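You operate a simulated robot arm through the tools that you are given. There is no shell and no other tool. Be economical: measure what you need, move in short steps, check, and stop when the job is done.

The job below is to be done with a simulated two-armed robot. You get a single attempt, and the scene is never put back.

## Task
Take the blue napkin from the fan bench and lay it out flat on the table.

The check looks at the end state, three seconds after you hand in, the way a careful person would. Anything else that was tipped, shoved, dropped, spilled or broken makes it a failure. Flat cloth is picked up by pressing the open fingertips on it (5 to 10 N) and closing them slowly along it; thin cloth reads only 2 to 8 mm in the jaws.

## Robot
Two 7-joint arms with two-finger parallel grippers on one trunk, on a base that drives. Base frame: it is fixed to the floor where the robot stands at the start and does not move with it; the origin is under the middle of the robot, x ahead of it, y to its left, z up. Readings come in m, rad, newtons and seconds.
The left shoulder is at the start at [0.07, 0.134, 0.726], the right one opposite. With the tool pointing down near the work surface each hand reaches from about 0.1 to 0.64 m from the robot's upright axis, wherever it stands, measured 20 degrees to its own side. Places, roughly: table [-1.4, -0.3, 0.9]. Payload 1.57 kg a hand.
The tool frame of a hand sits at the grasp point between the pads (the TCP): z along the fingers, y along the line on which they close. The tips reach 0.03 m beyond it. Largest opening 0.08 m; finger width 0.017, thickness 0.012; the body of the gripper, 0.04 by 0.082 m, starts 0.08 m behind the TCP.
Orientation is that of the tool frame in the base frame, as a unit quaternion [x, y, z, w]. With the fingers straight down and closing along the base's y, the tool's x points along the base's -x, its y along +y and its z along -z.

## Interface
- The arms move only by the tool apply_moves. It takes "left_commands", "right_commands" or both (then of equal length, played together; a hand with none holds still); each is a list of rows, each a list of 3 entries, a list of its own where there are three numbers: the shift along the tool's x, y, z in units of 150 mm (1.0 is 150 mm), then the turn, a rotation vector about the tool's x, y, z in units of 180 degrees (1.0 is 180 degrees), then the opening, from 0 (shut) to 1 (fully open). In form: [[[tx, ty, tz], [wx, wy, wz], fingers], ...]. A call has 1 to 10 rows; each row is the pose to reach, as a shift and turn from the pose commanded when the call began, along the tool's axes at that moment. A call with a number of a shift or a turn outside -1 to 1 is refused whole. A row lasts 0.2 s, in which the tool goes at most 0.05 m and 0.15 rad; a call with a longer step from one row to the next is refused whole, and so is a gripper value outside its range. Where a pose cannot be reached the arm comes as near as it can. A force on the tool above 40 N (or 10 N above the force at the start of the call, whichever is more), or a blocked arm, ends the call early, and 0.2 s more pass. The fingers move at their own pace (about 0.153 m/s each) and stop on an object; they squeeze with about 36 N. The grip force told is the motor's: it shows also when the fingers shut on nothing. Time passes only in rows, and 0.2 s behind the last, so rows that repeat a pose let the fingers close. It gives the time, the measured TCP pose, the force on the tool (base axes), the opening and the grip force at its end, in the units of the frame above (readings bear some noise).
- Cameras (640 x 400 px; columns grow to the right, rows downward): "scene" is now at [0.1277, -0.0049, 0.9323]; the picture's right is [-0.07, -1.00, 0.00], its down [-0.75, 0.05, -0.65] and it looks along [0.65, -0.05, -0.76] (base axes); focal length 274 px, centre (320, 200). "left" rides on the left gripper at [0.072, 0.007, -0.122] in its tool frame; the picture's right is [-0.09, 1.00, 0.00], its down [-0.84, -0.08, -0.54] and it looks along [-0.54, -0.05, 0.84] (tool axes); focal length 238 px, centre (320, 200). "right" rides on the right gripper at [0.072, -0.007, -0.122] in its tool frame; the picture's right is [0.09, 1.00, 0.00], its down [-0.84, 0.08, -0.54] and it looks along [-0.54, 0.05, 0.84] (tool axes); focal length 238 px, centre (320, 200). There is no depth. A picture from a camera that has moved, and an enlarged one, comes with that camera's place and axes in the base frame and with its lens.
- snapshot(camera): a new picture of that camera. It takes no simulated time.
- move_column(by): slides the trunk up (or, below 0, down) by that many m; the arms and the scene camera ride with it, the base frame stays. It gives what a move gives, with no picture.
- base_move(legs): drives the robot by 1 to 6 legs, each [ahead, left, turn to the left] in m, m and rad, along the robot's own axes; the way and the turn of a leg run together, so that a leg with both is an arc; at most 1.5 m and 3.142 rad a leg. The arms and the cameras ride along, it lands a little off, and it stops where it bumps. It gives what a move gives.
- turn_head(pan, tilt): turns the head with the scene camera to pan (to the left, within 1.501 rad either way) and tilt (down, from -0.506 to 1.204), counted from straight ahead of the robot. It gives what a move gives.
- close_up(camera, box): a new picture of the part [left, top, right, bottom] of that camera's present view, enlarged. It takes no simulated time.
- sign_off(): hands the job in; it is judged then, once.

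Work in short steps. Places have to be worked out from the pictures, the camera data and where the tool is seen: move nearer, look again, correct. Check each grasp and each placing, and mend what went wrong. You have 120 turns and 100 pictures in all, those below and enlarged ones among them. Open the grippers and draw the arms clear of the work before you hand the job in, unless the task says otherwise; then end with one line.

The tools are called after "Request:" as a command line: name --argument value ..., lists and objects as JSON in quotes. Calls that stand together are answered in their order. apply_moves: Moves the arms, as the interface text tells. Its arguments: {"type":"object","properties":{"left_commands":{"type":"array","items":{"type":"array"}},"right_commands":{"type":"array","items":{"type":"array"}}},"required":[]} The other tools are called the same way: move_column (by) slides the trunk up or down; base_move (legs) drives the base; turn_head (pan, tilt) turns the head that bears the scene camera; snapshot (camera) takes a picture; close_up (camera, box) takes an enlarged picture of a part of a camera's view; sign_off () hands the job in.

At the start:

```text
t: 0.0
left_tool_pos: [0.3694, 0.1252, 0.6236]
left_ee_rot: [-0.001, 1.0, 0.0, 0.0]
left_ft_force: [0.9, -0.2, 0.0]
left_finger_gap: 0.0801
left_grip_force: 0.0
right_tool_pos: [0.4495, -0.2293, 0.5777]
right_ee_rot: [0.0, 1.0, 0.001, 0.0]
right_ft_force: [0.2, -0.6, 0.1]
right_finger_gap: 0.0802
right_grip_force: 0.1
trunk travel left (down, up): [-0.3, 0.64]
robot x, y, heading: [0.0018, -0.0016, -0.002]
head pan, tilt: [-0.072, 0.857]
```

scene: 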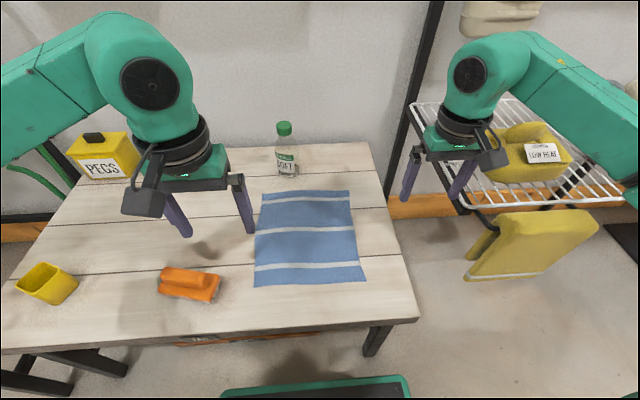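
right: 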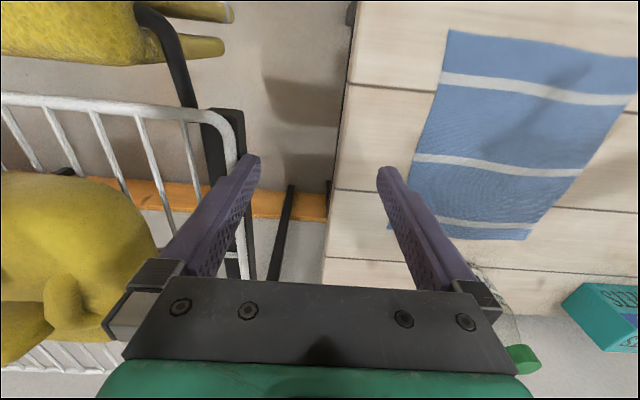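
left: 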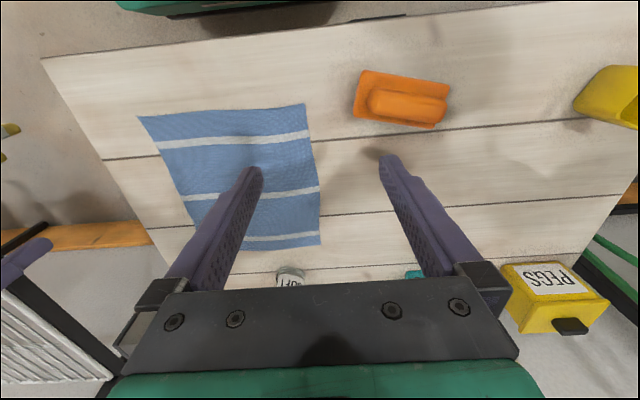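

The blue striped napkin lies on the bench ahead, and the table should be behind the robot. I turn the head to look around before moving.

Request:
turn_head --pan 1.5 --tilt 0.3

Request:
snapshot --camera "scene"

Request:
turn_head --pan -1.5 --tilt 0.3

Request:
snapshot --camera "scene"

Request:
turn_head --pan 0 --tilt 0.5

Request:
snapshot --camera "scene"

```text
t: 1.6
left_tool_pos: [0.369, 0.1263, 0.6211]
left_ee_rot: [-0.001, 1.0, 0.0, 0.001]
left_ft_force: [-0.2, -0.1, 0.0]
left_finger_gap: 0.0801
left_grip_force: 0.0
right_tool_pos: [0.4484, -0.2291, 0.5785]
right_ee_rot: [0.0, 1.0, 0.0, 0.0]
right_ft_force: [0.6, -0.2, 0.0]
right_finger_gap: 0.0799
right_grip_force: 0.1
trunk travel left (down, up): [-0.3, 0.64]
robot x, y, heading: [-0.0035, 0.0002, -0.0]
head pan, tilt: [1.499, 0.3]
```

```text
96 pictures are left
camera scene: at [0.0568, 0.0938, 0.9813], right [1.0, -0.07, 0.0], down [-0.02, -0.3, -0.96], along [0.07, 0.95, -0.3], focal length 274 px, centre (320, 200)
```

scene: 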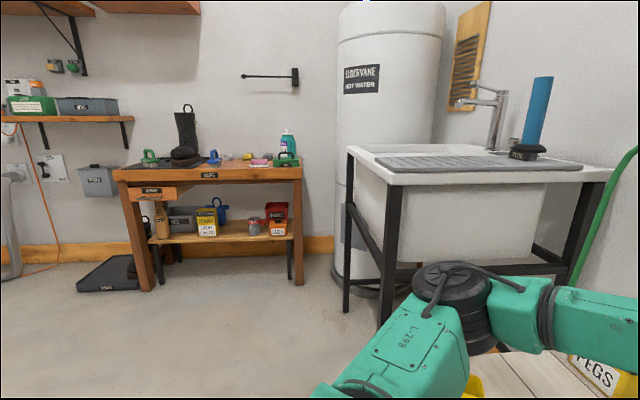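

```text
t: 4.2
left_tool_pos: [0.3689, 0.1264, 0.6219]
left_ee_rot: [-0.001, 1.0, -0.001, 0.0]
left_ft_force: [-0.3, -0.1, 0.1]
left_finger_gap: 0.0799
left_grip_force: 0.0
right_tool_pos: [0.4488, -0.2298, 0.5778]
right_ee_rot: [0.0, 1.0, 0.0, 0.0]
right_ft_force: [0.3, -0.4, 0.2]
right_finger_gap: 0.0799
right_grip_force: 0.0
trunk travel left (down, up): [-0.3, 0.64]
robot x, y, heading: [0.0011, -0.0011, -0.005]
head pan, tilt: [-1.499, 0.3]
```

```text
95 pictures are left
camera scene: at [0.0568, -0.0924, 0.9813], right [-1.0, -0.07, 0.0], down [-0.02, 0.29, -0.96], along [0.07, -0.95, -0.3], focal length 274 px, centre (320, 200)
```

scene: 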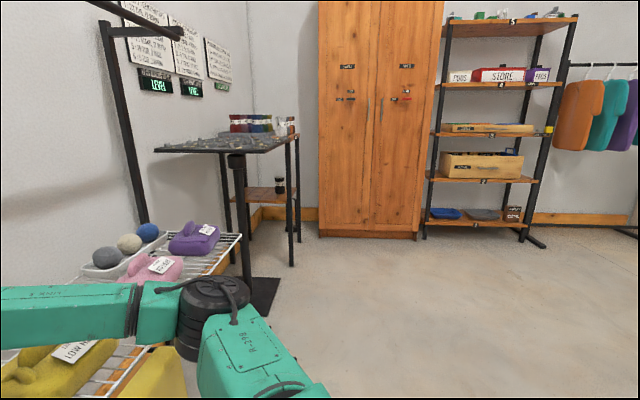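

```text
t: 5.8
left_tool_pos: [0.3691, 0.1262, 0.6221]
left_ee_rot: [-0.001, 1.0, -0.001, 0.0]
left_ft_force: [-0.3, -0.9, -0.2]
left_finger_gap: 0.0798
left_grip_force: 0.0
right_tool_pos: [0.4493, -0.2296, 0.5787]
right_ee_rot: [0.0, 1.0, 0.0, 0.0]
right_ft_force: [0.5, 0.8, -1.2]
right_finger_gap: 0.0798
right_grip_force: 0.1
trunk travel left (down, up): [-0.3, 0.64]
robot x, y, heading: [-0.0015, -0.0007, -0.002]
head pan, tilt: [0.0, 0.499]
```

```text
94 pictures are left
camera scene: at [0.1411, 0.0006, 0.9629], right [0.0, -1.0, 0.0], down [-0.48, 0.0, -0.88], along [0.88, 0.0, -0.48], focal length 274 px, centre (320, 200)
```

scene: 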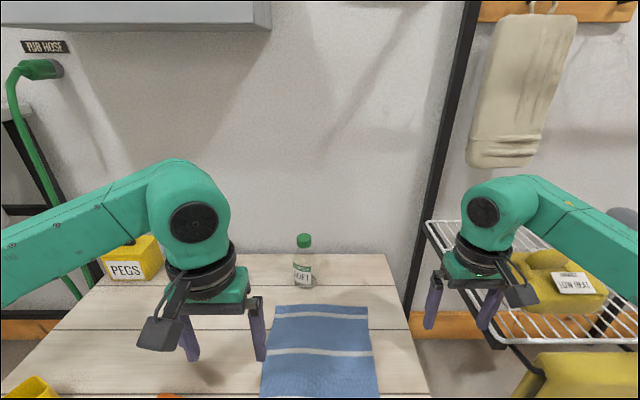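

The napkin covers about x 0.375–0.64, y −0.126–0.117. I back off a little and turn left, so I can see the table and make sure this is the right napkin.

Request:
base_move --legs '[[-0.4, 0, 0], [0, 0, 1.57]]'

Request:
turn_head --pan 1.3 --tilt 0.35

Request:
snapshot --camera "scene"

Request:
turn_head --pan -1.3 --tilt 0.1

Request:
snapshot --camera "scene"

```text
t: 12.1
left_tool_pos: [-0.5126, 0.3718, 0.6226]
left_ee_rot: [-0.697, 0.717, -0.001, 0.0]
left_ft_force: [-0.4, -0.5, 0.0]
left_finger_gap: 0.0804
left_grip_force: 0.1
right_tool_pos: [-0.1538, 0.442, 0.5785]
right_ee_rot: [-0.696, 0.718, 0.0, -0.001]
right_ft_force: [0.0, -0.2, -0.1]
right_finger_gap: 0.0801
right_grip_force: 0.1
trunk travel left (down, up): [-0.3, 0.64]
robot x, y, heading: [-0.3952, -0.002, 1.547]
head pan, tilt: [0.0, 0.499]
```

```text
t: 13.6
left_tool_pos: [-0.5123, 0.3718, 0.622]
left_ee_rot: [-0.698, 0.717, -0.001, -0.001]
left_ft_force: [0.4, -0.5, -0.2]
left_finger_gap: 0.0801
left_grip_force: 0.1
right_tool_pos: [-0.1536, 0.4409, 0.5784]
right_ee_rot: [-0.697, 0.717, -0.001, 0.0]
right_ft_force: [-0.7, -0.5, -0.7]
right_finger_gap: 0.0801
right_grip_force: 0.2
trunk travel left (down, up): [-0.3, 0.64]
robot x, y, heading: [-0.3981, -0.0025, 1.544]
head pan, tilt: [1.3, 0.351]
```

```text
93 pictures are left
camera scene: at [-0.4843, 0.0781, 0.9766], right [0.3, 0.95, 0.0], down [0.33, -0.1, -0.94], along [-0.9, 0.28, -0.34], focal length 274 px, centre (320, 200)
```

scene: 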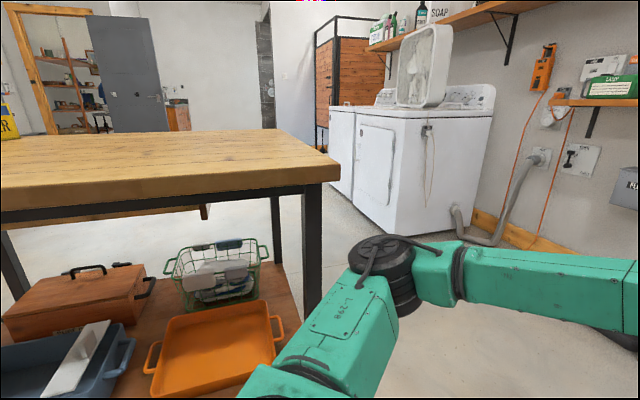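

```text
t: 15.9
left_tool_pos: [-0.5124, 0.3732, 0.6226]
left_ee_rot: [-0.697, 0.717, -0.001, 0.001]
left_ft_force: [0.0, -0.3, -0.5]
left_finger_gap: 0.0798
left_grip_force: 0.1
right_tool_pos: [-0.1543, 0.4425, 0.5782]
right_ee_rot: [-0.697, 0.717, 0.0, 0.0]
right_ft_force: [0.4, 0.1, 0.0]
right_finger_gap: 0.0797
right_grip_force: 0.0
trunk travel left (down, up): [-0.3, 0.64]
robot x, y, heading: [-0.3959, 0.0006, 1.539]
head pan, tilt: [-1.3, 0.099]
```

```text
92 pictures are left
camera scene: at [-0.306, 0.0724, 1.0], right [0.24, -0.97, 0.0], down [-0.1, -0.02, -0.99], along [0.97, 0.24, -0.1], focal length 274 px, centre (320, 200)
```

scene: 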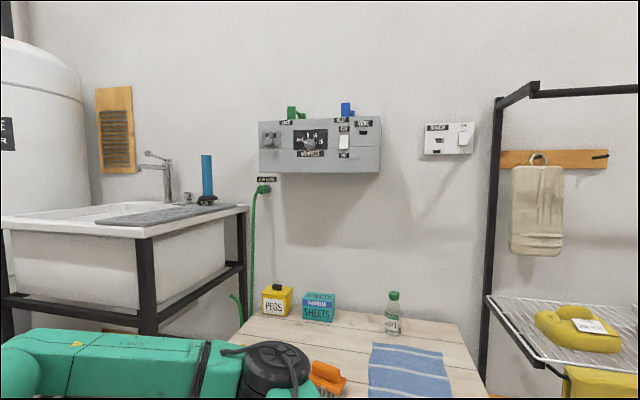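

The table is close behind, with its near edge at about x = −0.77. I zoom in on the wall panel over the bench and on the machines to find out which one is the "fan bench".

Request:
close_up --camera "scene" --box '[240, 90, 480, 240]'

Request:
turn_head --pan -0.9 --tilt -0.4

Request:
snapshot --camera "scene"

Request:
turn_head --pan 1.5 --tilt 0.3

Request:
move_column --by 0.5

Request:
snapshot --camera "scene"

```text
2.67 times, centred on (360, 165) of scene
camera zoom: at [-0.306, 0.0724, 1.0], right [0.24, -0.97, 0.0], down [-0.1, -0.02, -0.99], along [0.97, 0.24, -0.1], focal length 730 px, centre (213, 293)
```

zoom: 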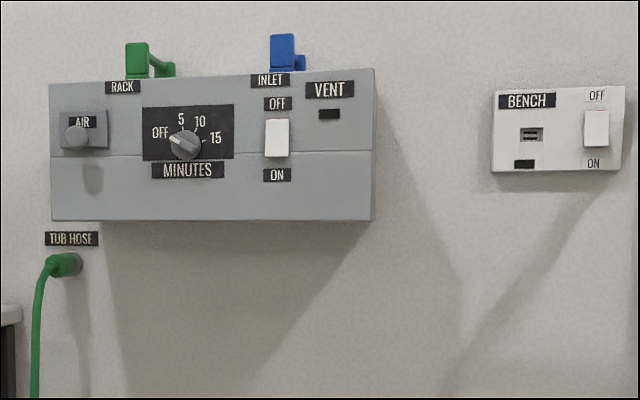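

```text
t: 16.8
left_tool_pos: [-0.5108, 0.3726, 0.6226]
left_ee_rot: [-0.697, 0.717, -0.001, 0.001]
left_ft_force: [0.2, -0.7, 0.7]
left_finger_gap: 0.08
left_grip_force: 0.0
right_tool_pos: [-0.1541, 0.4415, 0.5779]
right_ee_rot: [-0.696, 0.718, 0.0, 0.0]
right_ft_force: [0.9, -0.4, 0.5]
right_finger_gap: 0.0803
right_grip_force: 0.1
trunk travel left (down, up): [-0.3, 0.64]
robot x, y, heading: [-0.3982, 0.0001, 1.543]
head pan, tilt: [-0.901, -0.4]
```

```text
90 pictures are left
camera scene: at [-0.3366, 0.0942, 1.042], right [0.6, -0.8, 0.0], down [0.31, 0.23, -0.92], along [0.74, 0.55, 0.39], focal length 274 px, centre (320, 200)
```

scene: 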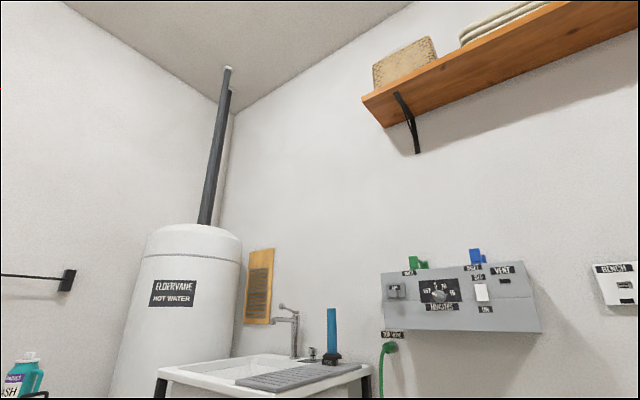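

```text
t: 19.0
left_tool_pos: [-0.5119, 0.3725, 0.6219]
left_ee_rot: [-0.698, 0.717, -0.001, 0.0]
left_ft_force: [0.2, 0.0, -0.5]
left_finger_gap: 0.0798
left_grip_force: 0.1
right_tool_pos: [-0.1541, 0.4419, 0.577]
right_ee_rot: [-0.696, 0.718, 0.0, 0.0]
right_ft_force: [-1.3, 0.2, 0.0]
right_finger_gap: 0.0799
right_grip_force: 0.1
trunk travel left (down, up): [-0.3, 0.64]
robot x, y, heading: [-0.3963, 0.0024, 1.541]
head pan, tilt: [1.499, 0.3]
```

```text
refused: 0.5 is not a number from -0.4 to 0.4
```

```text
89 pictures are left
camera scene: at [-0.4883, 0.06, 0.9813], right [0.1, 0.99, 0.0], down [0.29, -0.03, -0.96], along [-0.95, 0.1, -0.3], focal length 274 px, centre (320, 200)
```

scene: 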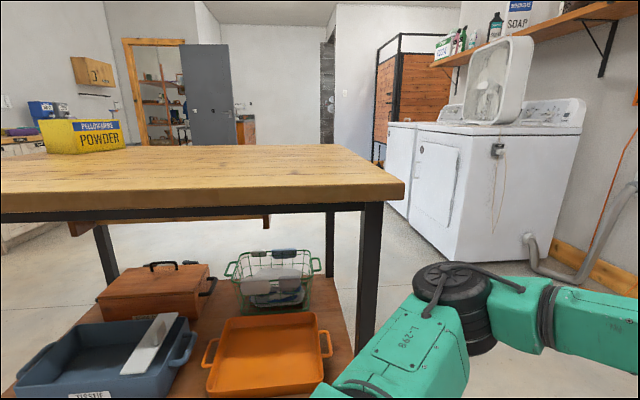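

The panel and the "BENCH" switch are off, and the bench ahead is the one with the napkin. I raise the trunk to look down on the table top.

Request:
move_column --by 0.4

Request:
turn_head --pan 1.5 --tilt 0.5

Request:
snapshot --camera "scene"

```text
t: 22.8
left_tool_pos: [-0.5111, 0.3725, 1.0215]
left_ee_rot: [-0.697, 0.717, -0.001, 0.001]
left_ft_force: [0.8, 0.1, 0.6]
left_finger_gap: 0.0797
left_grip_force: 0.3
right_tool_pos: [-0.1545, 0.4427, 0.9783]
right_ee_rot: [-0.697, 0.717, 0.0, 0.0]
right_ft_force: [0.0, -0.8, -1.0]
right_finger_gap: 0.08
right_grip_force: 0.2
trunk travel left (down, up): [-0.7, 0.24]
robot x, y, heading: [-0.3982, -0.005, 1.539]
head pan, tilt: [1.499, 0.3]
```

```text
t: 23.6
left_tool_pos: [-0.5118, 0.3729, 1.022]
left_ee_rot: [-0.697, 0.717, 0.001, 0.001]
left_ft_force: [-0.1, -0.7, -0.3]
left_finger_gap: 0.0801
left_grip_force: 0.1
right_tool_pos: [-0.1534, 0.4413, 0.9783]
right_ee_rot: [-0.697, 0.717, 0.001, 0.0]
right_ft_force: [-0.8, 0.4, 0.1]
right_finger_gap: 0.0801
right_grip_force: 0.1
trunk travel left (down, up): [-0.7, 0.24]
robot x, y, heading: [-0.3987, 0.0018, 1.544]
head pan, tilt: [1.499, 0.499]
```

```text
88 pictures are left
camera scene: at [-0.4859, 0.0598, 1.363], right [0.1, 0.99, 0.0], down [0.48, -0.05, -0.88], along [-0.87, 0.09, -0.48], focal length 274 px, centre (320, 200)
```

scene: 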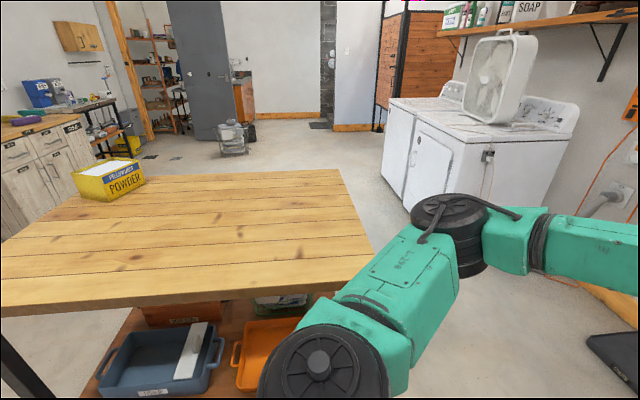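

The table top is bare except for a powder box at its far end. Its height is about 0.87–0.9 and its near edge is at about x = −0.9. I go back to the bench with the arms still raised.

Request:
base_move --legs '[[0, 0, -1.543], [0.4, 0, 0]]'

Request:
turn_head --pan 0 --tilt 0.95

Request:
snapshot --camera "scene"

```text
t: 29.9
left_tool_pos: [0.3806, 0.1286, 1.0226]
left_ee_rot: [-0.002, 1.0, -0.001, -0.001]
left_ft_force: [0.8, 0.2, 0.7]
left_finger_gap: 0.0803
left_grip_force: 0.1
right_tool_pos: [0.4613, -0.2269, 0.9774]
right_ee_rot: [-0.002, 1.0, 0.0, 0.0]
right_ft_force: [-1.3, -0.1, 0.6]
right_finger_gap: 0.0798
right_grip_force: 0.0
trunk travel left (down, up): [-0.7, 0.24]
robot x, y, heading: [0.0106, 0.0001, 0.004]
head pan, tilt: [1.499, 0.499]
```

```text
t: 31.4
left_tool_pos: [0.3806, 0.1282, 1.0223]
left_ee_rot: [-0.002, 1.0, -0.001, 0.0]
left_ft_force: [-0.4, -0.5, 0.2]
left_finger_gap: 0.0799
left_grip_force: 0.0
right_tool_pos: [0.4617, -0.2279, 0.9786]
right_ee_rot: [-0.001, 1.0, -0.001, 0.0]
right_ft_force: [-0.3, -0.6, -0.3]
right_finger_gap: 0.0798
right_grip_force: 0.0
trunk travel left (down, up): [-0.7, 0.24]
robot x, y, heading: [0.0121, 0.0008, 0.001]
head pan, tilt: [0.0, 0.949]
```

```text
87 pictures are left
camera scene: at [0.1348, 0.0023, 1.3254], right [0.0, -1.0, 0.0], down [-0.81, 0.0, -0.58], along [0.58, 0.0, -0.81], focal length 274 px, centre (320, 200)
```

scene: 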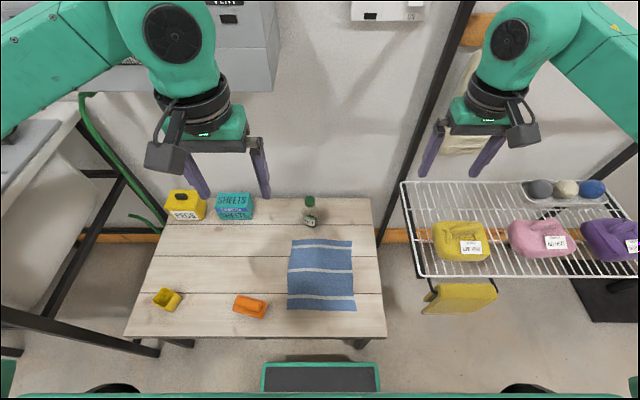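

The napkin's near corners are at about (0.37, ±0.115). I line up both hands over points just inside those corners while still high.

Request:
apply_moves --right_commands '[[[0.13, 0.23, 0], [0, 0, 0], 1], [[0.26, 0.46, 0], [0, 0, 0], 0.8], [[0.39, 0.69, 0], [0, 0, 0], 0.55], [[0.51, 0.92, 0], [0, 0, 0], 0.55], [[0.51, 0.92, 0], [0, 0, 0], 0.55]]' --left_commands '[[[0, -0.06, 0], [0, 0, 0], 1], [[0, -0.12, 0], [0, 0, 0], 0.8], [[-0.03, -0.2, 0], [0, 0, 0], 0.55], [[-0.03, -0.25, 0], [0, 0, 0], 0.55], [[-0.03, -0.25, 0], [0, 0, 0], 0.55]]'

Request:
move_column --by -0.4

Request:
snapshot --camera "left"

Request:
snapshot --camera "right"

Request:
snapshot --camera "scene"

```text
t: 32.6
left_tool_pos: [0.3848, 0.0913, 1.024]
left_ee_rot: [-0.002, 1.0, 0.0, 0.0]
left_ft_force: [-1.0, -0.3, -0.5]
left_finger_gap: 0.0441
left_grip_force: 0.0
right_tool_pos: [0.3844, -0.0907, 0.9787]
right_ee_rot: [-0.001, 1.0, -0.001, 0.001]
right_ft_force: [0.3, -0.1, -0.5]
right_finger_gap: 0.0442
right_grip_force: 0.0
trunk travel left (down, up): [-0.7, 0.24]
robot x, y, heading: [0.0147, 0.0004, 0.003]
head pan, tilt: [0.0, 0.949]
```

```text
t: 36.5
left_tool_pos: [0.3857, 0.0921, 0.6222]
left_ee_rot: [-0.003, 1.0, 0.0, 0.0]
left_ft_force: [-0.4, 1.1, 0.0]
left_finger_gap: 0.0442
left_grip_force: 0.0
right_tool_pos: [0.3847, -0.09, 0.5787]
right_ee_rot: [-0.001, 1.0, 0.0, 0.0]
right_ft_force: [-0.6, -0.6, 0.4]
right_finger_gap: 0.0442
right_grip_force: 0.0
trunk travel left (down, up): [-0.3, 0.64]
robot x, y, heading: [0.0126, 0.0011, 0.008]
head pan, tilt: [0.0, 0.949]
```

```text
86 pictures are left
camera left: at [0.3121, 0.0974, 0.7446], right [0.09, 1.0, 0.0], down [0.84, -0.07, 0.54], along [0.54, -0.05, -0.84], focal length 238 px, centre (320, 200)
```

left: 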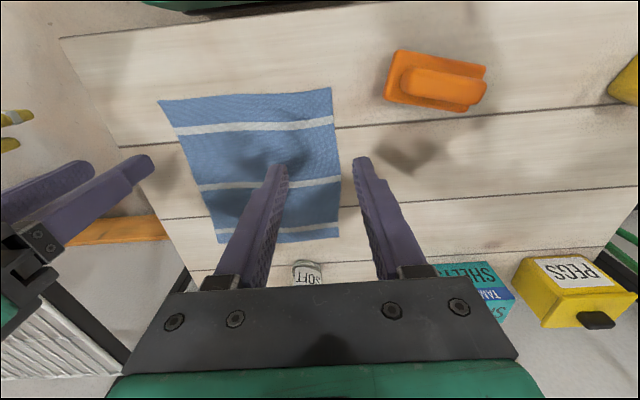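

```text
85 pictures are left
camera right: at [0.3137, -0.0971, 0.701], right [-0.1, 1.0, 0.0], down [0.84, 0.08, 0.54], along [0.54, 0.05, -0.84], focal length 238 px, centre (320, 200)
```

right: 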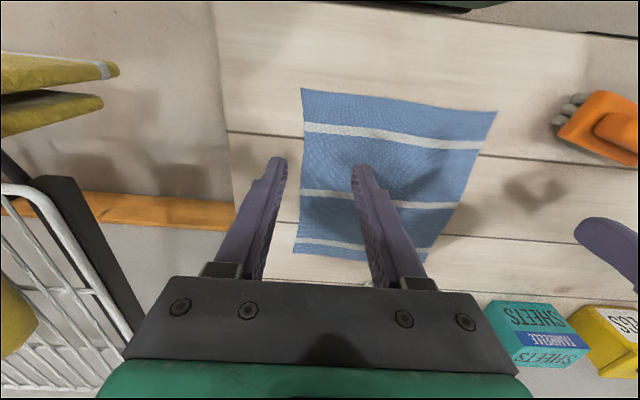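

```text
84 pictures are left
camera scene: at [0.1347, 0.0022, 0.9254], right [0.0, -1.0, 0.0], down [-0.81, 0.0, -0.58], along [0.58, 0.0, -0.81], focal length 274 px, centre (320, 200)
```

scene: 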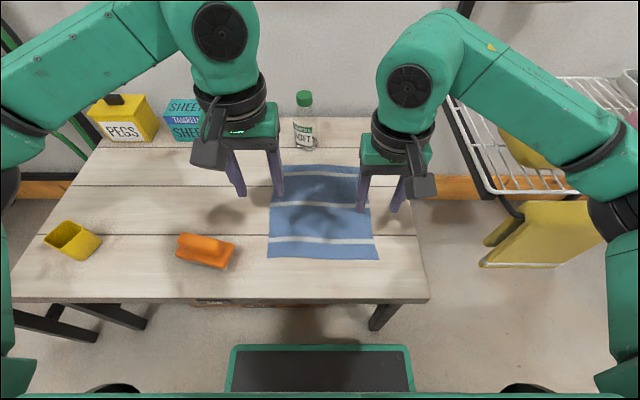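

The near edge is at about x = 0.365, with corners at y ≈ 0.112 and −0.120. I shift the hands slightly inward so both fingers will land on cloth, and lower to about 7 cm above the bench.

Request:
apply_moves --left_commands '[[[0, -0.05, 0.25], [0, 0, 0], 0.55], [[0, -0.11, 0.5], [0, 0, 0], 0.55], [[0, -0.11, 0.75], [0, 0, 0], 0.55], [[0, -0.11, 1.0], [0, 0, 0], 0.55], [[0, -0.11, 1.0], [0, 0, 0], 0.55]]' --right_commands '[[[0, 0.02, 0.18], [0, 0, 0], 0.55], [[0, 0.05, 0.36], [0, 0, 0], 0.55], [[0, 0.05, 0.54], [0, 0, 0], 0.55], [[0, 0.05, 0.72], [0, 0, 0], 0.55], [[0, 0.05, 0.72], [0, 0, 0], 0.55]]'

Request:
snapshot --camera "left"

Request:
snapshot --camera "right"

Request:
snapshot --camera "scene"

```text
t: 37.7
left_tool_pos: [0.3838, 0.0764, 0.4719]
left_ee_rot: [-0.003, 1.0, -0.002, 0.001]
left_ft_force: [-0.3, -1.2, 0.2]
left_finger_gap: 0.0437
left_grip_force: 0.1
right_tool_pos: [0.3849, -0.0824, 0.4707]
right_ee_rot: [-0.002, 1.0, 0.0, 0.0]
right_ft_force: [-0.2, -0.1, 0.0]
right_finger_gap: 0.0441
right_grip_force: 0.1
trunk travel left (down, up): [-0.3, 0.64]
robot x, y, heading: [0.0106, 0.0025, 0.006]
head pan, tilt: [0.0, 0.949]
```

```text
83 pictures are left
camera left: at [0.3125, 0.0823, 0.5938], right [0.09, 1.0, 0.0], down [0.84, -0.07, 0.54], along [0.54, -0.05, -0.84], focal length 238 px, centre (320, 200)
```

left: 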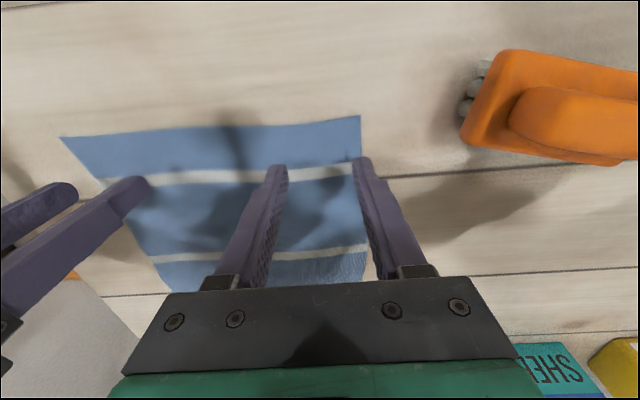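

```text
82 pictures are left
camera right: at [0.3141, -0.0887, 0.5934], right [-0.1, 1.0, 0.0], down [0.84, 0.08, 0.54], along [0.54, 0.05, -0.84], focal length 238 px, centre (320, 200)
```

right: 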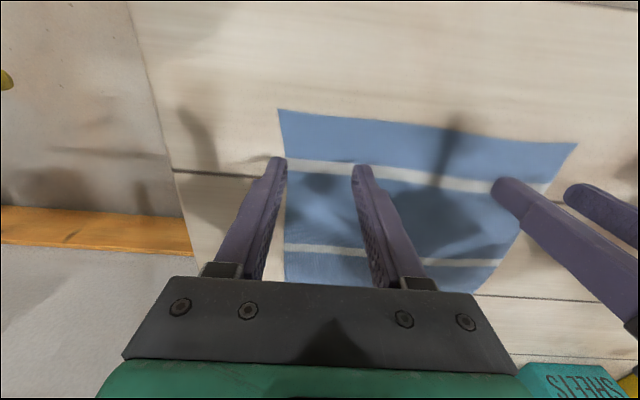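

```text
81 pictures are left
camera scene: at [0.1348, 0.0022, 0.9254], right [0.0, -1.0, 0.0], down [-0.81, 0.0, -0.58], along [0.58, 0.0, -0.81], focal length 274 px, centre (320, 200)
```

scene: 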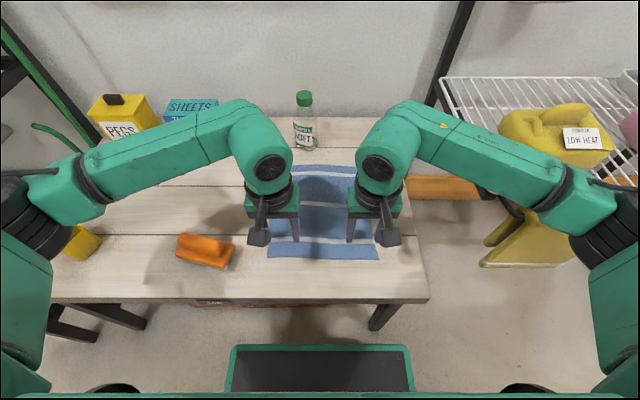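

The near corners are at (0.3675, 0.113) and (0.364, −0.122), so the fingers are inside the cloth. I descend to just above contact.

Request:
apply_moves --left_commands '[[[0, 0, 0.2], [0, 0, 0], 0.55], [[0, 0, 0.36], [0, 0, 0], 0.55], [[0, 0, 0.44], [0, 0, 0], 0.55], [[0, 0, 0.46], [0, 0, 0], 0.55]]' --right_commands '[[[0, 0, 0.2], [0, 0, 0], 0.55], [[0, 0, 0.36], [0, 0, 0], 0.55], [[0, 0, 0.43], [0, 0, 0], 0.55], [[0, 0, 0.45], [0, 0, 0], 0.55]]'

```text
t: 38.1
left_tool_pos: [0.3847, 0.074, 0.4516]
left_ee_rot: [-0.002, 1.0, -0.004, 0.004]
left_ft_force: [-4.2, 0.7, 17.2]
left_finger_gap: 0.0444
left_grip_force: 0.0
right_tool_pos: [0.3867, -0.0805, 0.4523]
right_ee_rot: [-0.001, 1.0, 0.003, 0.004]
right_ft_force: [-3.3, -0.6, 18.4]
right_finger_gap: 0.0444
right_grip_force: 0.2
trunk travel left (down, up): [-0.3, 0.64]
robot x, y, heading: [0.0114, 0.0012, 0.0]
head pan, tilt: [0.0, 0.949]
stopped in row 2 (right hand): the force on the tool passed its limit (the readings are from after the stop); the commanded pose is now the measured one
```

Both hands met about 18 N of vertical force at TCP z ≈ 0.452, higher than I expected. I look before going on.

Request:
snapshot --camera "left"

Request:
snapshot --camera "right"

Request:
close_up --camera "scene" --box '[220, 140, 420, 280]'

```text
80 pictures are left
camera left: at [0.3113, 0.0815, 0.5726], right [0.09, 1.0, -0.01], down [0.83, -0.07, 0.55], along [0.55, -0.05, -0.84], focal length 238 px, centre (320, 200)
```

left: 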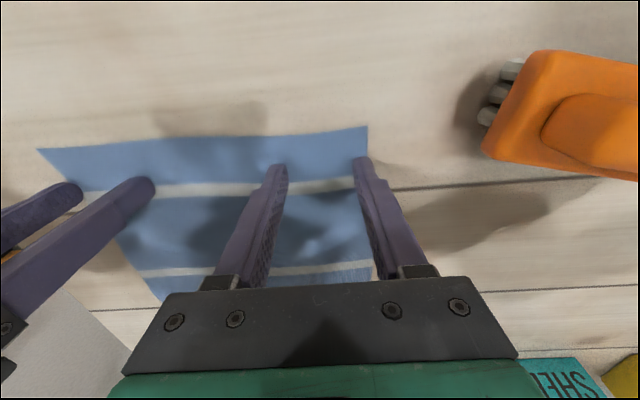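

```text
79 pictures are left
camera right: at [0.3136, -0.0887, 0.573], right [-0.1, 1.0, 0.01], down [0.83, 0.08, 0.55], along [0.55, 0.06, -0.84], focal length 238 px, centre (320, 200)
```

right: 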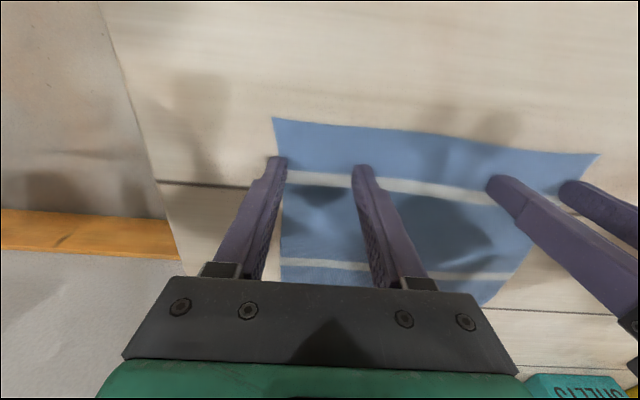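

```text
2.86 times, centred on (320, 210) of scene
camera zoom: at [0.1322, 0.0022, 0.9265], right [0.0, -1.0, 0.0], down [-0.81, 0.0, -0.58], along [0.58, 0.0, -0.81], focal length 782 px, centre (320, 171)
```

zoom: 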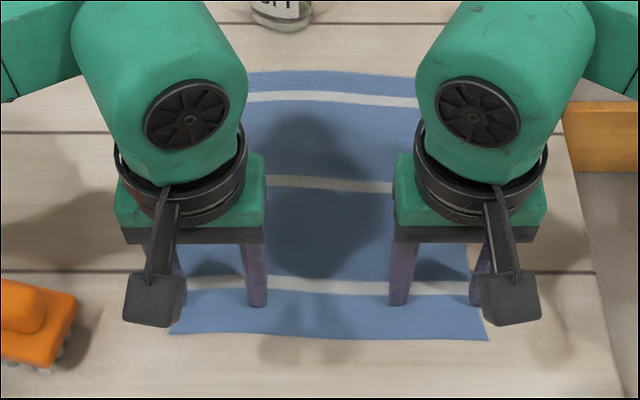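

Triangulating the corner shows the bench top is really at z ≈ 0.42, so this was true contact with the surface. Corrected near corners are about (0.355, 0.106) and (0.355, −0.114). I lift slightly and shift nearer the edge and inward.

Request:
apply_moves --left_commands '[[[0, 0, -0.1], [0, 0, 0], 0.55], [[0.09, -0.055, -0.1], [0, 0, 0], 0.55], [[0.09, -0.055, -0.1], [0, 0, 0], 0.55]]' --right_commands '[[[0, 0, -0.1], [0, 0, 0], 0.55], [[0.1, 0.055, -0.1], [0, 0, 0], 0.55], [[0.1, 0.055, -0.1], [0, 0, 0], 0.55]]'

Request:
snapshot --camera "left"

Request:
snapshot --camera "right"

```text
t: 38.9
left_tool_pos: [0.3725, 0.0671, 0.4617]
left_ee_rot: [-0.003, 1.0, -0.001, 0.002]
left_ft_force: [0.3, -0.1, -0.4]
left_finger_gap: 0.044
left_grip_force: 0.0
right_tool_pos: [0.3723, -0.073, 0.461]
right_ee_rot: [-0.002, 1.0, 0.002, 0.001]
right_ft_force: [-0.2, -0.2, 0.3]
right_finger_gap: 0.0443
right_grip_force: 0.0
trunk travel left (down, up): [-0.3, 0.64]
robot x, y, heading: [0.0126, 0.0003, 0.001]
head pan, tilt: [0.0, 0.949]
```

```text
77 pictures are left
camera left: at [0.2996, 0.0726, 0.5841], right [0.09, 1.0, 0.0], down [0.84, -0.07, 0.55], along [0.54, -0.05, -0.84], focal length 238 px, centre (320, 200)
```

left: 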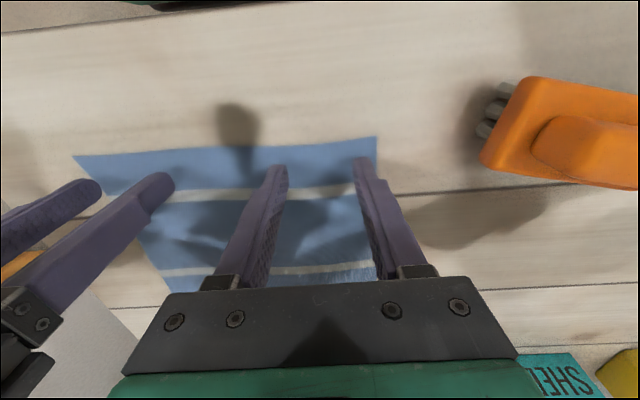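

```text
76 pictures are left
camera right: at [0.3002, -0.0805, 0.5843], right [-0.1, 1.0, 0.0], down [0.83, 0.08, 0.55], along [0.54, 0.06, -0.84], focal length 238 px, centre (320, 200)
```

right: 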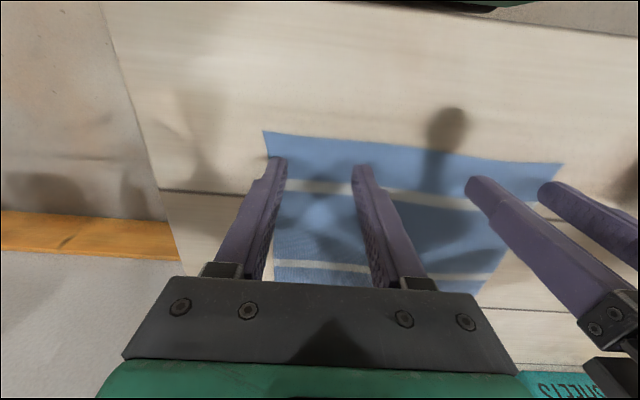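

The tips are inside the near corners, about 1 cm up. I go down slowly to a light press.

Request:
apply_moves --left_commands '[[[0, 0, 0.03], [0, 0, 0], 0.55], [[0, 0, 0.05], [0, 0, 0], 0.55], [[0, 0, 0.06], [0, 0, 0], 0.55], [[0, 0, 0.07], [0, 0, 0], 0.55], [[0, 0, 0.075], [0, 0, 0], 0.55]]' --right_commands '[[[0, 0, 0.03], [0, 0, 0], 0.55], [[0, 0, 0.05], [0, 0, 0], 0.55], [[0, 0, 0.06], [0, 0, 0], 0.55], [[0, 0, 0.07], [0, 0, 0], 0.55], [[0, 0, 0.075], [0, 0, 0], 0.55]]'

```text
t: 40.1
left_tool_pos: [0.3721, 0.0669, 0.4503]
left_ee_rot: [-0.002, 1.0, -0.002, 0.002]
left_ft_force: [0.1, 0.0, 1.2]
left_finger_gap: 0.0439
left_grip_force: 0.2
right_tool_pos: [0.3718, -0.0742, 0.4515]
right_ee_rot: [-0.003, 1.0, 0.001, 0.002]
right_ft_force: [0.2, -1.0, 0.7]
right_finger_gap: 0.0437
right_grip_force: 0.0
trunk travel left (down, up): [-0.3, 0.64]
robot x, y, heading: [0.0121, 0.0041, 0.004]
head pan, tilt: [0.0, 0.949]
```

Contact is only just beginning. I press a few millimetres further.

Request:
apply_moves --left_commands '[[[0, 0, 0.01], [0, 0, 0], 0.55], [[0, 0, 0.018], [0, 0, 0], 0.55], [[0, 0, 0.018], [0, 0, 0], 0.55]]' --right_commands '[[[0, 0, 0.01], [0, 0, 0], 0.55], [[0, 0, 0.018], [0, 0, 0], 0.55], [[0, 0, 0.018], [0, 0, 0], 0.55]]'

```text
t: 40.9
left_tool_pos: [0.3718, 0.068, 0.4517]
left_ee_rot: [-0.003, 1.0, -0.003, 0.005]
left_ft_force: [5.7, 1.7, 23.6]
left_finger_gap: 0.0452
left_grip_force: 0.1
right_tool_pos: [0.3719, -0.0727, 0.4509]
right_ee_rot: [-0.001, 1.0, 0.003, 0.005]
right_ft_force: [4.4, -2.0, 19.0]
right_finger_gap: 0.0447
right_grip_force: 0.5
trunk travel left (down, up): [-0.3, 0.64]
robot x, y, heading: [0.0132, -0.0001, 0.005]
head pan, tilt: [0.0, 0.949]
```

The force is about 20 N, which is a bit much. I back off about 1.7 mm and then close the fingers slowly.

Request:
apply_moves --left_commands '[[[0, 0, -0.012], [0, 0, 0], 0.55], [[0, 0, -0.012], [0, 0, 0], 0.48], [[0, 0, -0.012], [0, 0, 0], 0.41], [[0, 0, -0.012], [0, 0, 0], 0.34], [[0, 0, -0.012], [0, 0, 0], 0.27], [[0, 0, -0.012], [0, 0, 0], 0.2], [[0, 0, -0.012], [0, 0, 0], 0.13], [[0, 0, -0.012], [0, 0, 0], 0.06], [[0, 0, -0.012], [0, 0, 0], 0], [[0, 0, -0.012], [0, 0, 0], 0]]' --right_commands '[[[0, 0, -0.01], [0, 0, 0], 0.55], [[0, 0, -0.01], [0, 0, 0], 0.48], [[0, 0, -0.01], [0, 0, 0], 0.41], [[0, 0, -0.01], [0, 0, 0], 0.34], [[0, 0, -0.01], [0, 0, 0], 0.27], [[0, 0, -0.01], [0, 0, 0], 0.2], [[0, 0, -0.01], [0, 0, 0], 0.13], [[0, 0, -0.01], [0, 0, 0], 0.06], [[0, 0, -0.01], [0, 0, 0], 0], [[0, 0, -0.01], [0, 0, 0], 0]]'

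Request:
snapshot --camera "left"

Request:
snapshot --camera "right"

```text
t: 43.1
left_tool_pos: [0.3707, 0.0656, 0.4518]
left_ee_rot: [-0.003, 1.0, -0.004, 0.004]
left_ft_force: [1.3, -3.0, 6.6]
left_finger_gap: 0.0016
left_grip_force: 23.0
right_tool_pos: [0.3695, -0.0742, 0.4506]
right_ee_rot: [-0.001, 1.0, 0.003, 0.003]
right_ft_force: [-1.1, 0.8, 14.1]
right_finger_gap: 0.0019
right_grip_force: 23.3
trunk travel left (down, up): [-0.3, 0.64]
robot x, y, heading: [0.0105, 0.004, 0.007]
head pan, tilt: [0.0, 0.949]
```

```text
75 pictures are left
camera left: at [0.298, 0.0729, 0.5727], right [0.09, 1.0, 0.0], down [0.83, -0.07, 0.55], along [0.55, -0.05, -0.84], focal length 238 px, centre (320, 200)
```

left: 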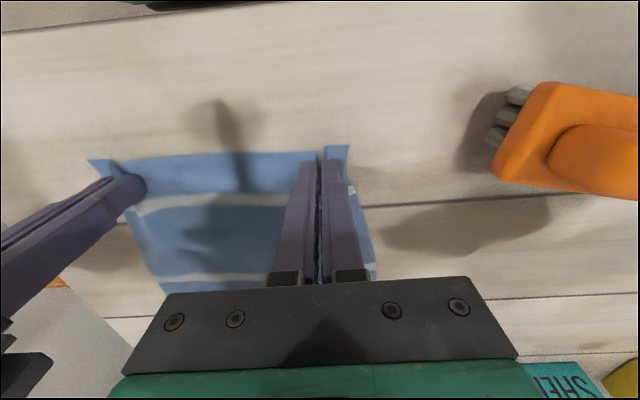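

```text
74 pictures are left
camera right: at [0.2985, -0.0807, 0.5731], right [-0.1, 1.0, 0.0], down [0.83, 0.08, 0.55], along [0.55, 0.06, -0.84], focal length 238 px, centre (320, 200)
```

right: 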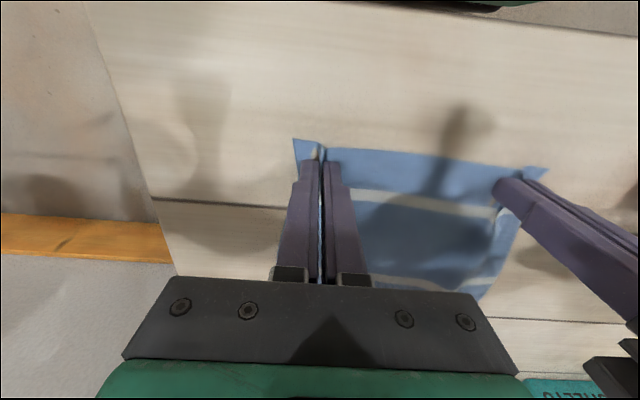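

Both hands have pinched a fold of the cloth. I lift it with the trunk and check.

Request:
move_column --by 0.12

Request:
snapshot --camera "left"

Request:
snapshot --camera "scene"

```text
t: 44.6
left_tool_pos: [0.3723, 0.0661, 0.5704]
left_ee_rot: [-0.002, 1.0, -0.002, 0.001]
left_ft_force: [-0.3, -3.7, -0.9]
left_finger_gap: 0.0019
left_grip_force: 23.7
right_tool_pos: [0.3711, -0.073, 0.5696]
right_ee_rot: [-0.002, 1.0, 0.003, 0.002]
right_ft_force: [-0.4, 4.0, -0.5]
right_finger_gap: 0.0018
right_grip_force: 23.3
trunk travel left (down, up): [-0.42, 0.52]
robot x, y, heading: [0.0128, 0.0012, 0.005]
head pan, tilt: [0.0, 0.949]
```

```text
73 pictures are left
camera left: at [0.2992, 0.073, 0.692], right [0.09, 1.0, 0.0], down [0.84, -0.07, 0.55], along [0.54, -0.05, -0.84], focal length 238 px, centre (320, 200)
```

left: 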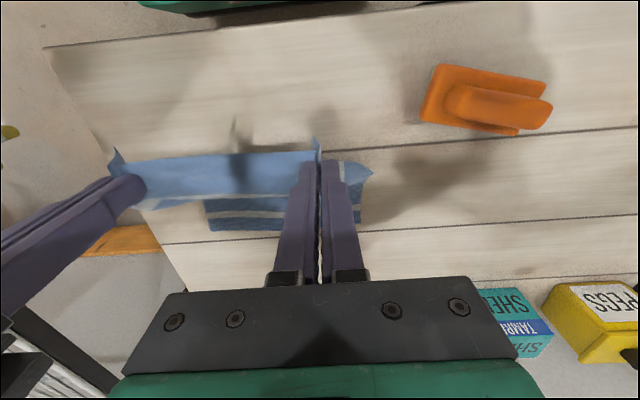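

```text
72 pictures are left
camera scene: at [0.1351, 0.0022, 1.0453], right [0.0, -1.0, 0.0], down [-0.81, 0.0, -0.58], along [0.58, 0.0, -0.81], focal length 274 px, centre (320, 200)
```

scene: 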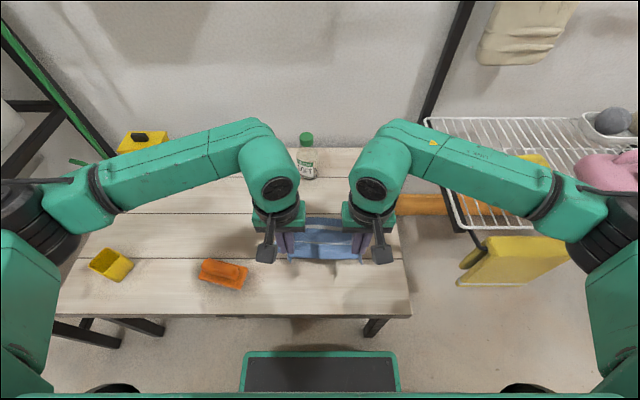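

Both grips hold and the napkin hangs between them. I raise the trunk to its top so the cloth hangs clear of everything.

Request:
move_column --by 0.4

Request:
move_column --by 0.1

Request:
apply_moves --left_commands '[[[0, -0.01, -0.2], [0, 0, 0], 0], [[0, -0.01, -0.4], [0, 0, 0], 0], [[0, -0.01, -0.6], [0, 0, 0], 0], [[0, -0.01, -0.8], [0, 0, 0], 0], [[0, -0.01, -1.0], [0, 0, 0], 0], [[0, -0.01, -1.0], [0, 0, 0], 0]]' --right_commands '[[[0, 0.01, -0.2], [0, 0, 0], 0], [[0, 0.01, -0.4], [0, 0, 0], 0], [[0, 0.01, -0.6], [0, 0, 0], 0], [[0, 0.01, -0.8], [0, 0, 0], 0], [[0, 0.01, -1.0], [0, 0, 0], 0], [[0, 0.01, -1.0], [0, 0, 0], 0]]'

Request:
snapshot --camera "scene"

```text
t: 48.5
left_tool_pos: [0.3719, 0.0662, 0.9701]
left_ee_rot: [-0.003, 1.0, -0.003, 0.002]
left_ft_force: [1.6, -3.5, -0.7]
left_finger_gap: 0.0016
left_grip_force: 23.5
right_tool_pos: [0.3719, -0.0737, 0.9702]
right_ee_rot: [-0.002, 1.0, 0.002, 0.002]
right_ft_force: [-0.3, 3.5, 0.3]
right_finger_gap: 0.0017
right_grip_force: 23.8
trunk travel left (down, up): [-0.82, 0.12]
robot x, y, heading: [0.012, -0.0024, 0.001]
head pan, tilt: [0.0, 0.949]
```

```text
t: 49.8
left_tool_pos: [0.373, 0.067, 1.07]
left_ee_rot: [-0.003, 1.0, -0.002, 0.002]
left_ft_force: [0.0, -3.1, -0.5]
left_finger_gap: 0.0018
left_grip_force: 23.4
right_tool_pos: [0.3712, -0.0749, 1.0704]
right_ee_rot: [-0.002, 1.0, 0.003, 0.002]
right_ft_force: [-0.6, 2.7, -1.1]
right_finger_gap: 0.0019
right_grip_force: 23.6
trunk travel left (down, up): [-0.92, 0.02]
robot x, y, heading: [0.0143, 0.0034, 0.002]
head pan, tilt: [0.0, 0.949]
```

```text
t: 51.2
left_tool_pos: [0.371, 0.0682, 1.2217]
left_ee_rot: [-0.002, 1.0, -0.003, 0.001]
left_ft_force: [-0.1, -4.4, 0.4]
left_finger_gap: 0.0017
left_grip_force: 23.4
right_tool_pos: [0.3721, -0.0729, 1.2214]
right_ee_rot: [-0.002, 1.0, 0.003, 0.001]
right_ft_force: [0.2, 5.2, 0.2]
right_finger_gap: 0.002
right_grip_force: 23.5
trunk travel left (down, up): [-0.92, 0.02]
robot x, y, heading: [0.0107, 0.0024, 0.001]
head pan, tilt: [0.0, 0.949]
```

```text
71 pictures are left
camera scene: at [0.1353, 0.0023, 1.5454], right [0.0, -1.0, 0.0], down [-0.81, 0.0, -0.58], along [0.58, 0.0, -0.81], focal length 274 px, centre (320, 200)
```

scene: 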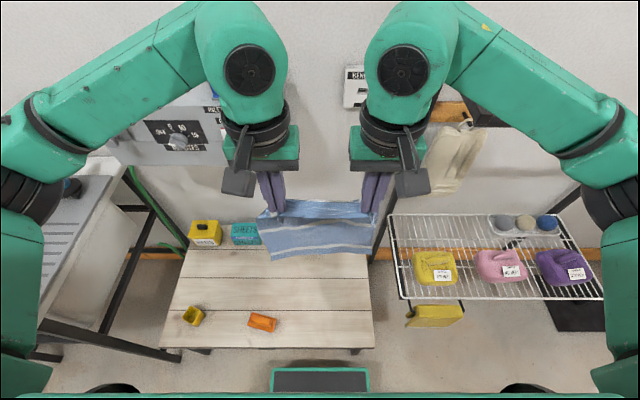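

The napkin hangs open between the hands at z ≈ 1.22. I back away from the bench and turn to face the table.

Request:
base_move --legs '[[-0.35, 0, 0], [0, 0, 1.57], [0, 0, 1.57]]'

Request:
turn_head --pan 0 --tilt 0.75

Request:
snapshot --camera "scene"

Request:
snapshot --camera "left"

```text
t: 61.1
left_tool_pos: [-0.7038, -0.0619, 1.2216]
left_ee_rot: [1.0, -0.002, -0.002, -0.002]
left_ft_force: [-0.3, 5.4, 0.0]
left_finger_gap: 0.0019
left_grip_force: 23.3
right_tool_pos: [-0.7025, 0.0779, 1.221]
right_ee_rot: [1.0, -0.003, -0.001, 0.003]
right_ft_force: [0.1, -4.9, 0.9]
right_finger_gap: 0.0017
right_grip_force: 23.6
trunk travel left (down, up): [-0.92, 0.02]
robot x, y, heading: [-0.3414, 0.0019, 3.134]
head pan, tilt: [0.0, 0.949]
```

```text
t: 61.8
left_tool_pos: [-0.7057, -0.0612, 1.2218]
left_ee_rot: [1.0, -0.002, -0.001, -0.003]
left_ft_force: [-0.1, 4.1, 0.6]
left_finger_gap: 0.0019
left_grip_force: 23.2
right_tool_pos: [-0.7027, 0.0779, 1.2201]
right_ee_rot: [1.0, -0.003, -0.003, 0.003]
right_ft_force: [0.3, -3.8, -0.6]
right_finger_gap: 0.0015
right_grip_force: 23.2
trunk travel left (down, up): [-0.92, 0.02]
robot x, y, heading: [-0.3424, -0.0003, 3.133]
head pan, tilt: [0.0, 0.75]
```

```text
70 pictures are left
camera scene: at [-0.477, 0.0014, 1.5609], right [0.01, 1.0, 0.0], down [0.68, -0.01, -0.73], along [-0.73, 0.01, -0.68], focal length 274 px, centre (320, 200)
```

scene: 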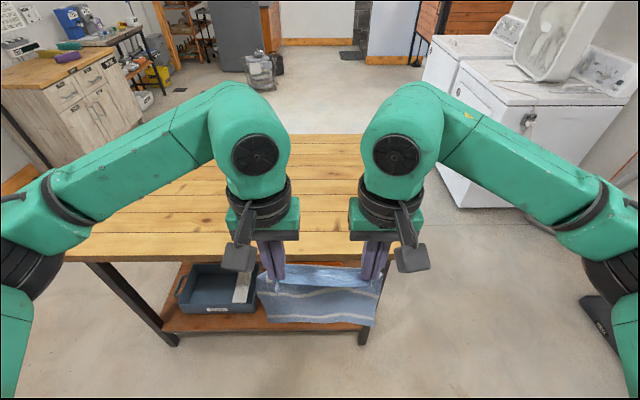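

```text
69 pictures are left
camera left: at [-0.6321, -0.0708, 1.3426], right [-0.1, -1.0, 0.0], down [-0.83, 0.08, 0.55], along [-0.54, 0.06, -0.84], focal length 238 px, centre (320, 200)
```

left: 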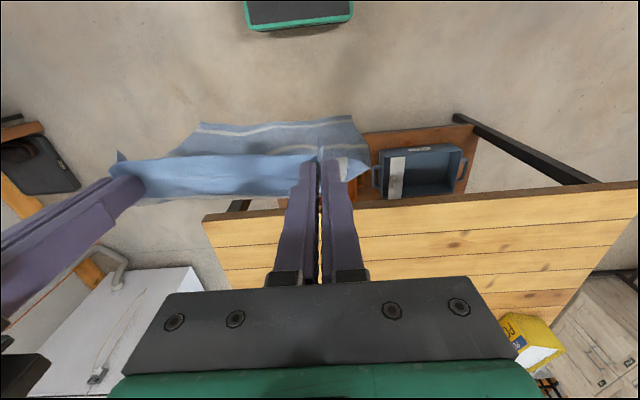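

The table's near edge is about 0.6 m ahead and its right end is at y ≈ 0.24. I drive forward and slightly left to put the work area in reach.

Request:
base_move --legs '[[0.27, 0.07, 0]]'

Request:
snapshot --camera "scene"

Request:
snapshot --camera "left"

Request:
snapshot --camera "right"

```text
t: 63.8
left_tool_pos: [-0.9732, -0.1314, 1.2226]
left_ee_rot: [1.0, 0.0, -0.004, -0.002]
left_ft_force: [0.4, 4.4, 0.6]
left_finger_gap: 0.0017
left_grip_force: 24.2
right_tool_pos: [-0.9726, 0.0097, 1.2218]
right_ee_rot: [1.0, -0.001, -0.003, 0.002]
right_ft_force: [0.2, -4.8, 0.2]
right_finger_gap: 0.0015
right_grip_force: 23.2
trunk travel left (down, up): [-0.92, 0.02]
robot x, y, heading: [-0.6146, -0.0671, 3.136]
head pan, tilt: [0.0, 0.75]
```

```text
68 pictures are left
camera scene: at [-0.7462, -0.0656, 1.5612], right [0.0, 1.0, 0.0], down [0.68, 0.0, -0.73], along [-0.73, 0.0, -0.68], focal length 274 px, centre (320, 200)
```

scene: 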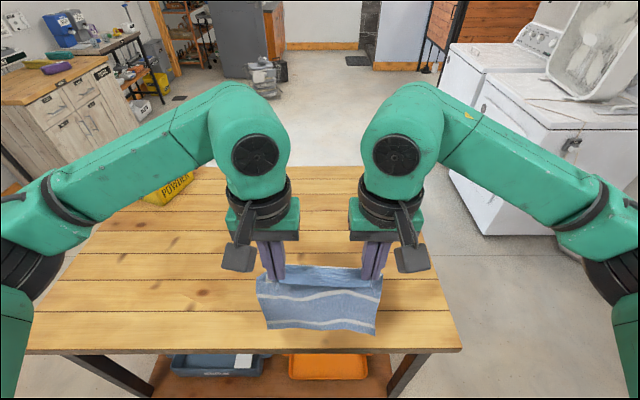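

```text
67 pictures are left
camera left: at [-0.9014, -0.1387, 1.3433], right [-0.09, -1.0, 0.0], down [-0.83, 0.08, 0.55], along [-0.55, 0.05, -0.84], focal length 238 px, centre (320, 200)
```

left: 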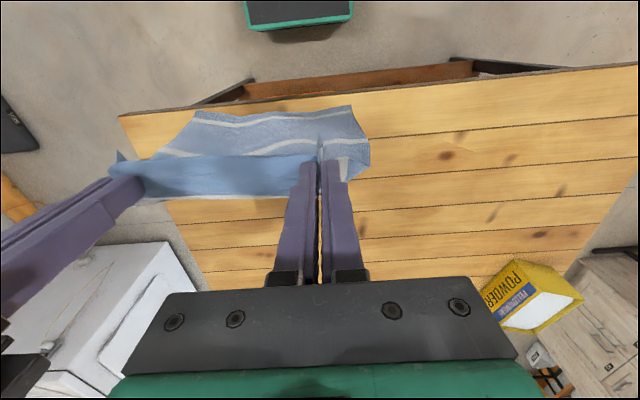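

```text
66 pictures are left
camera right: at [-0.8993, 0.0172, 1.3438], right [0.09, -1.0, 0.0], down [-0.83, -0.07, 0.55], along [-0.55, -0.05, -0.84], focal length 238 px, centre (320, 200)
```

right: 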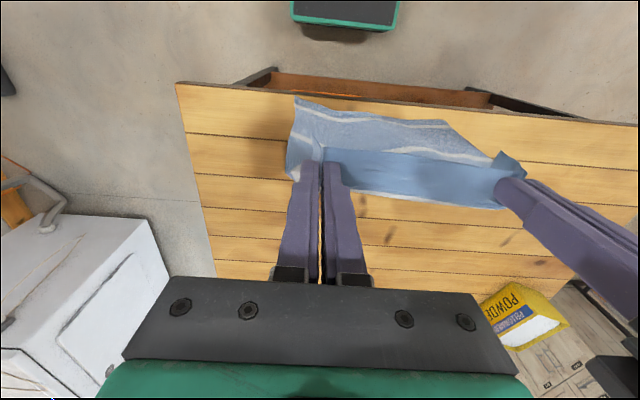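

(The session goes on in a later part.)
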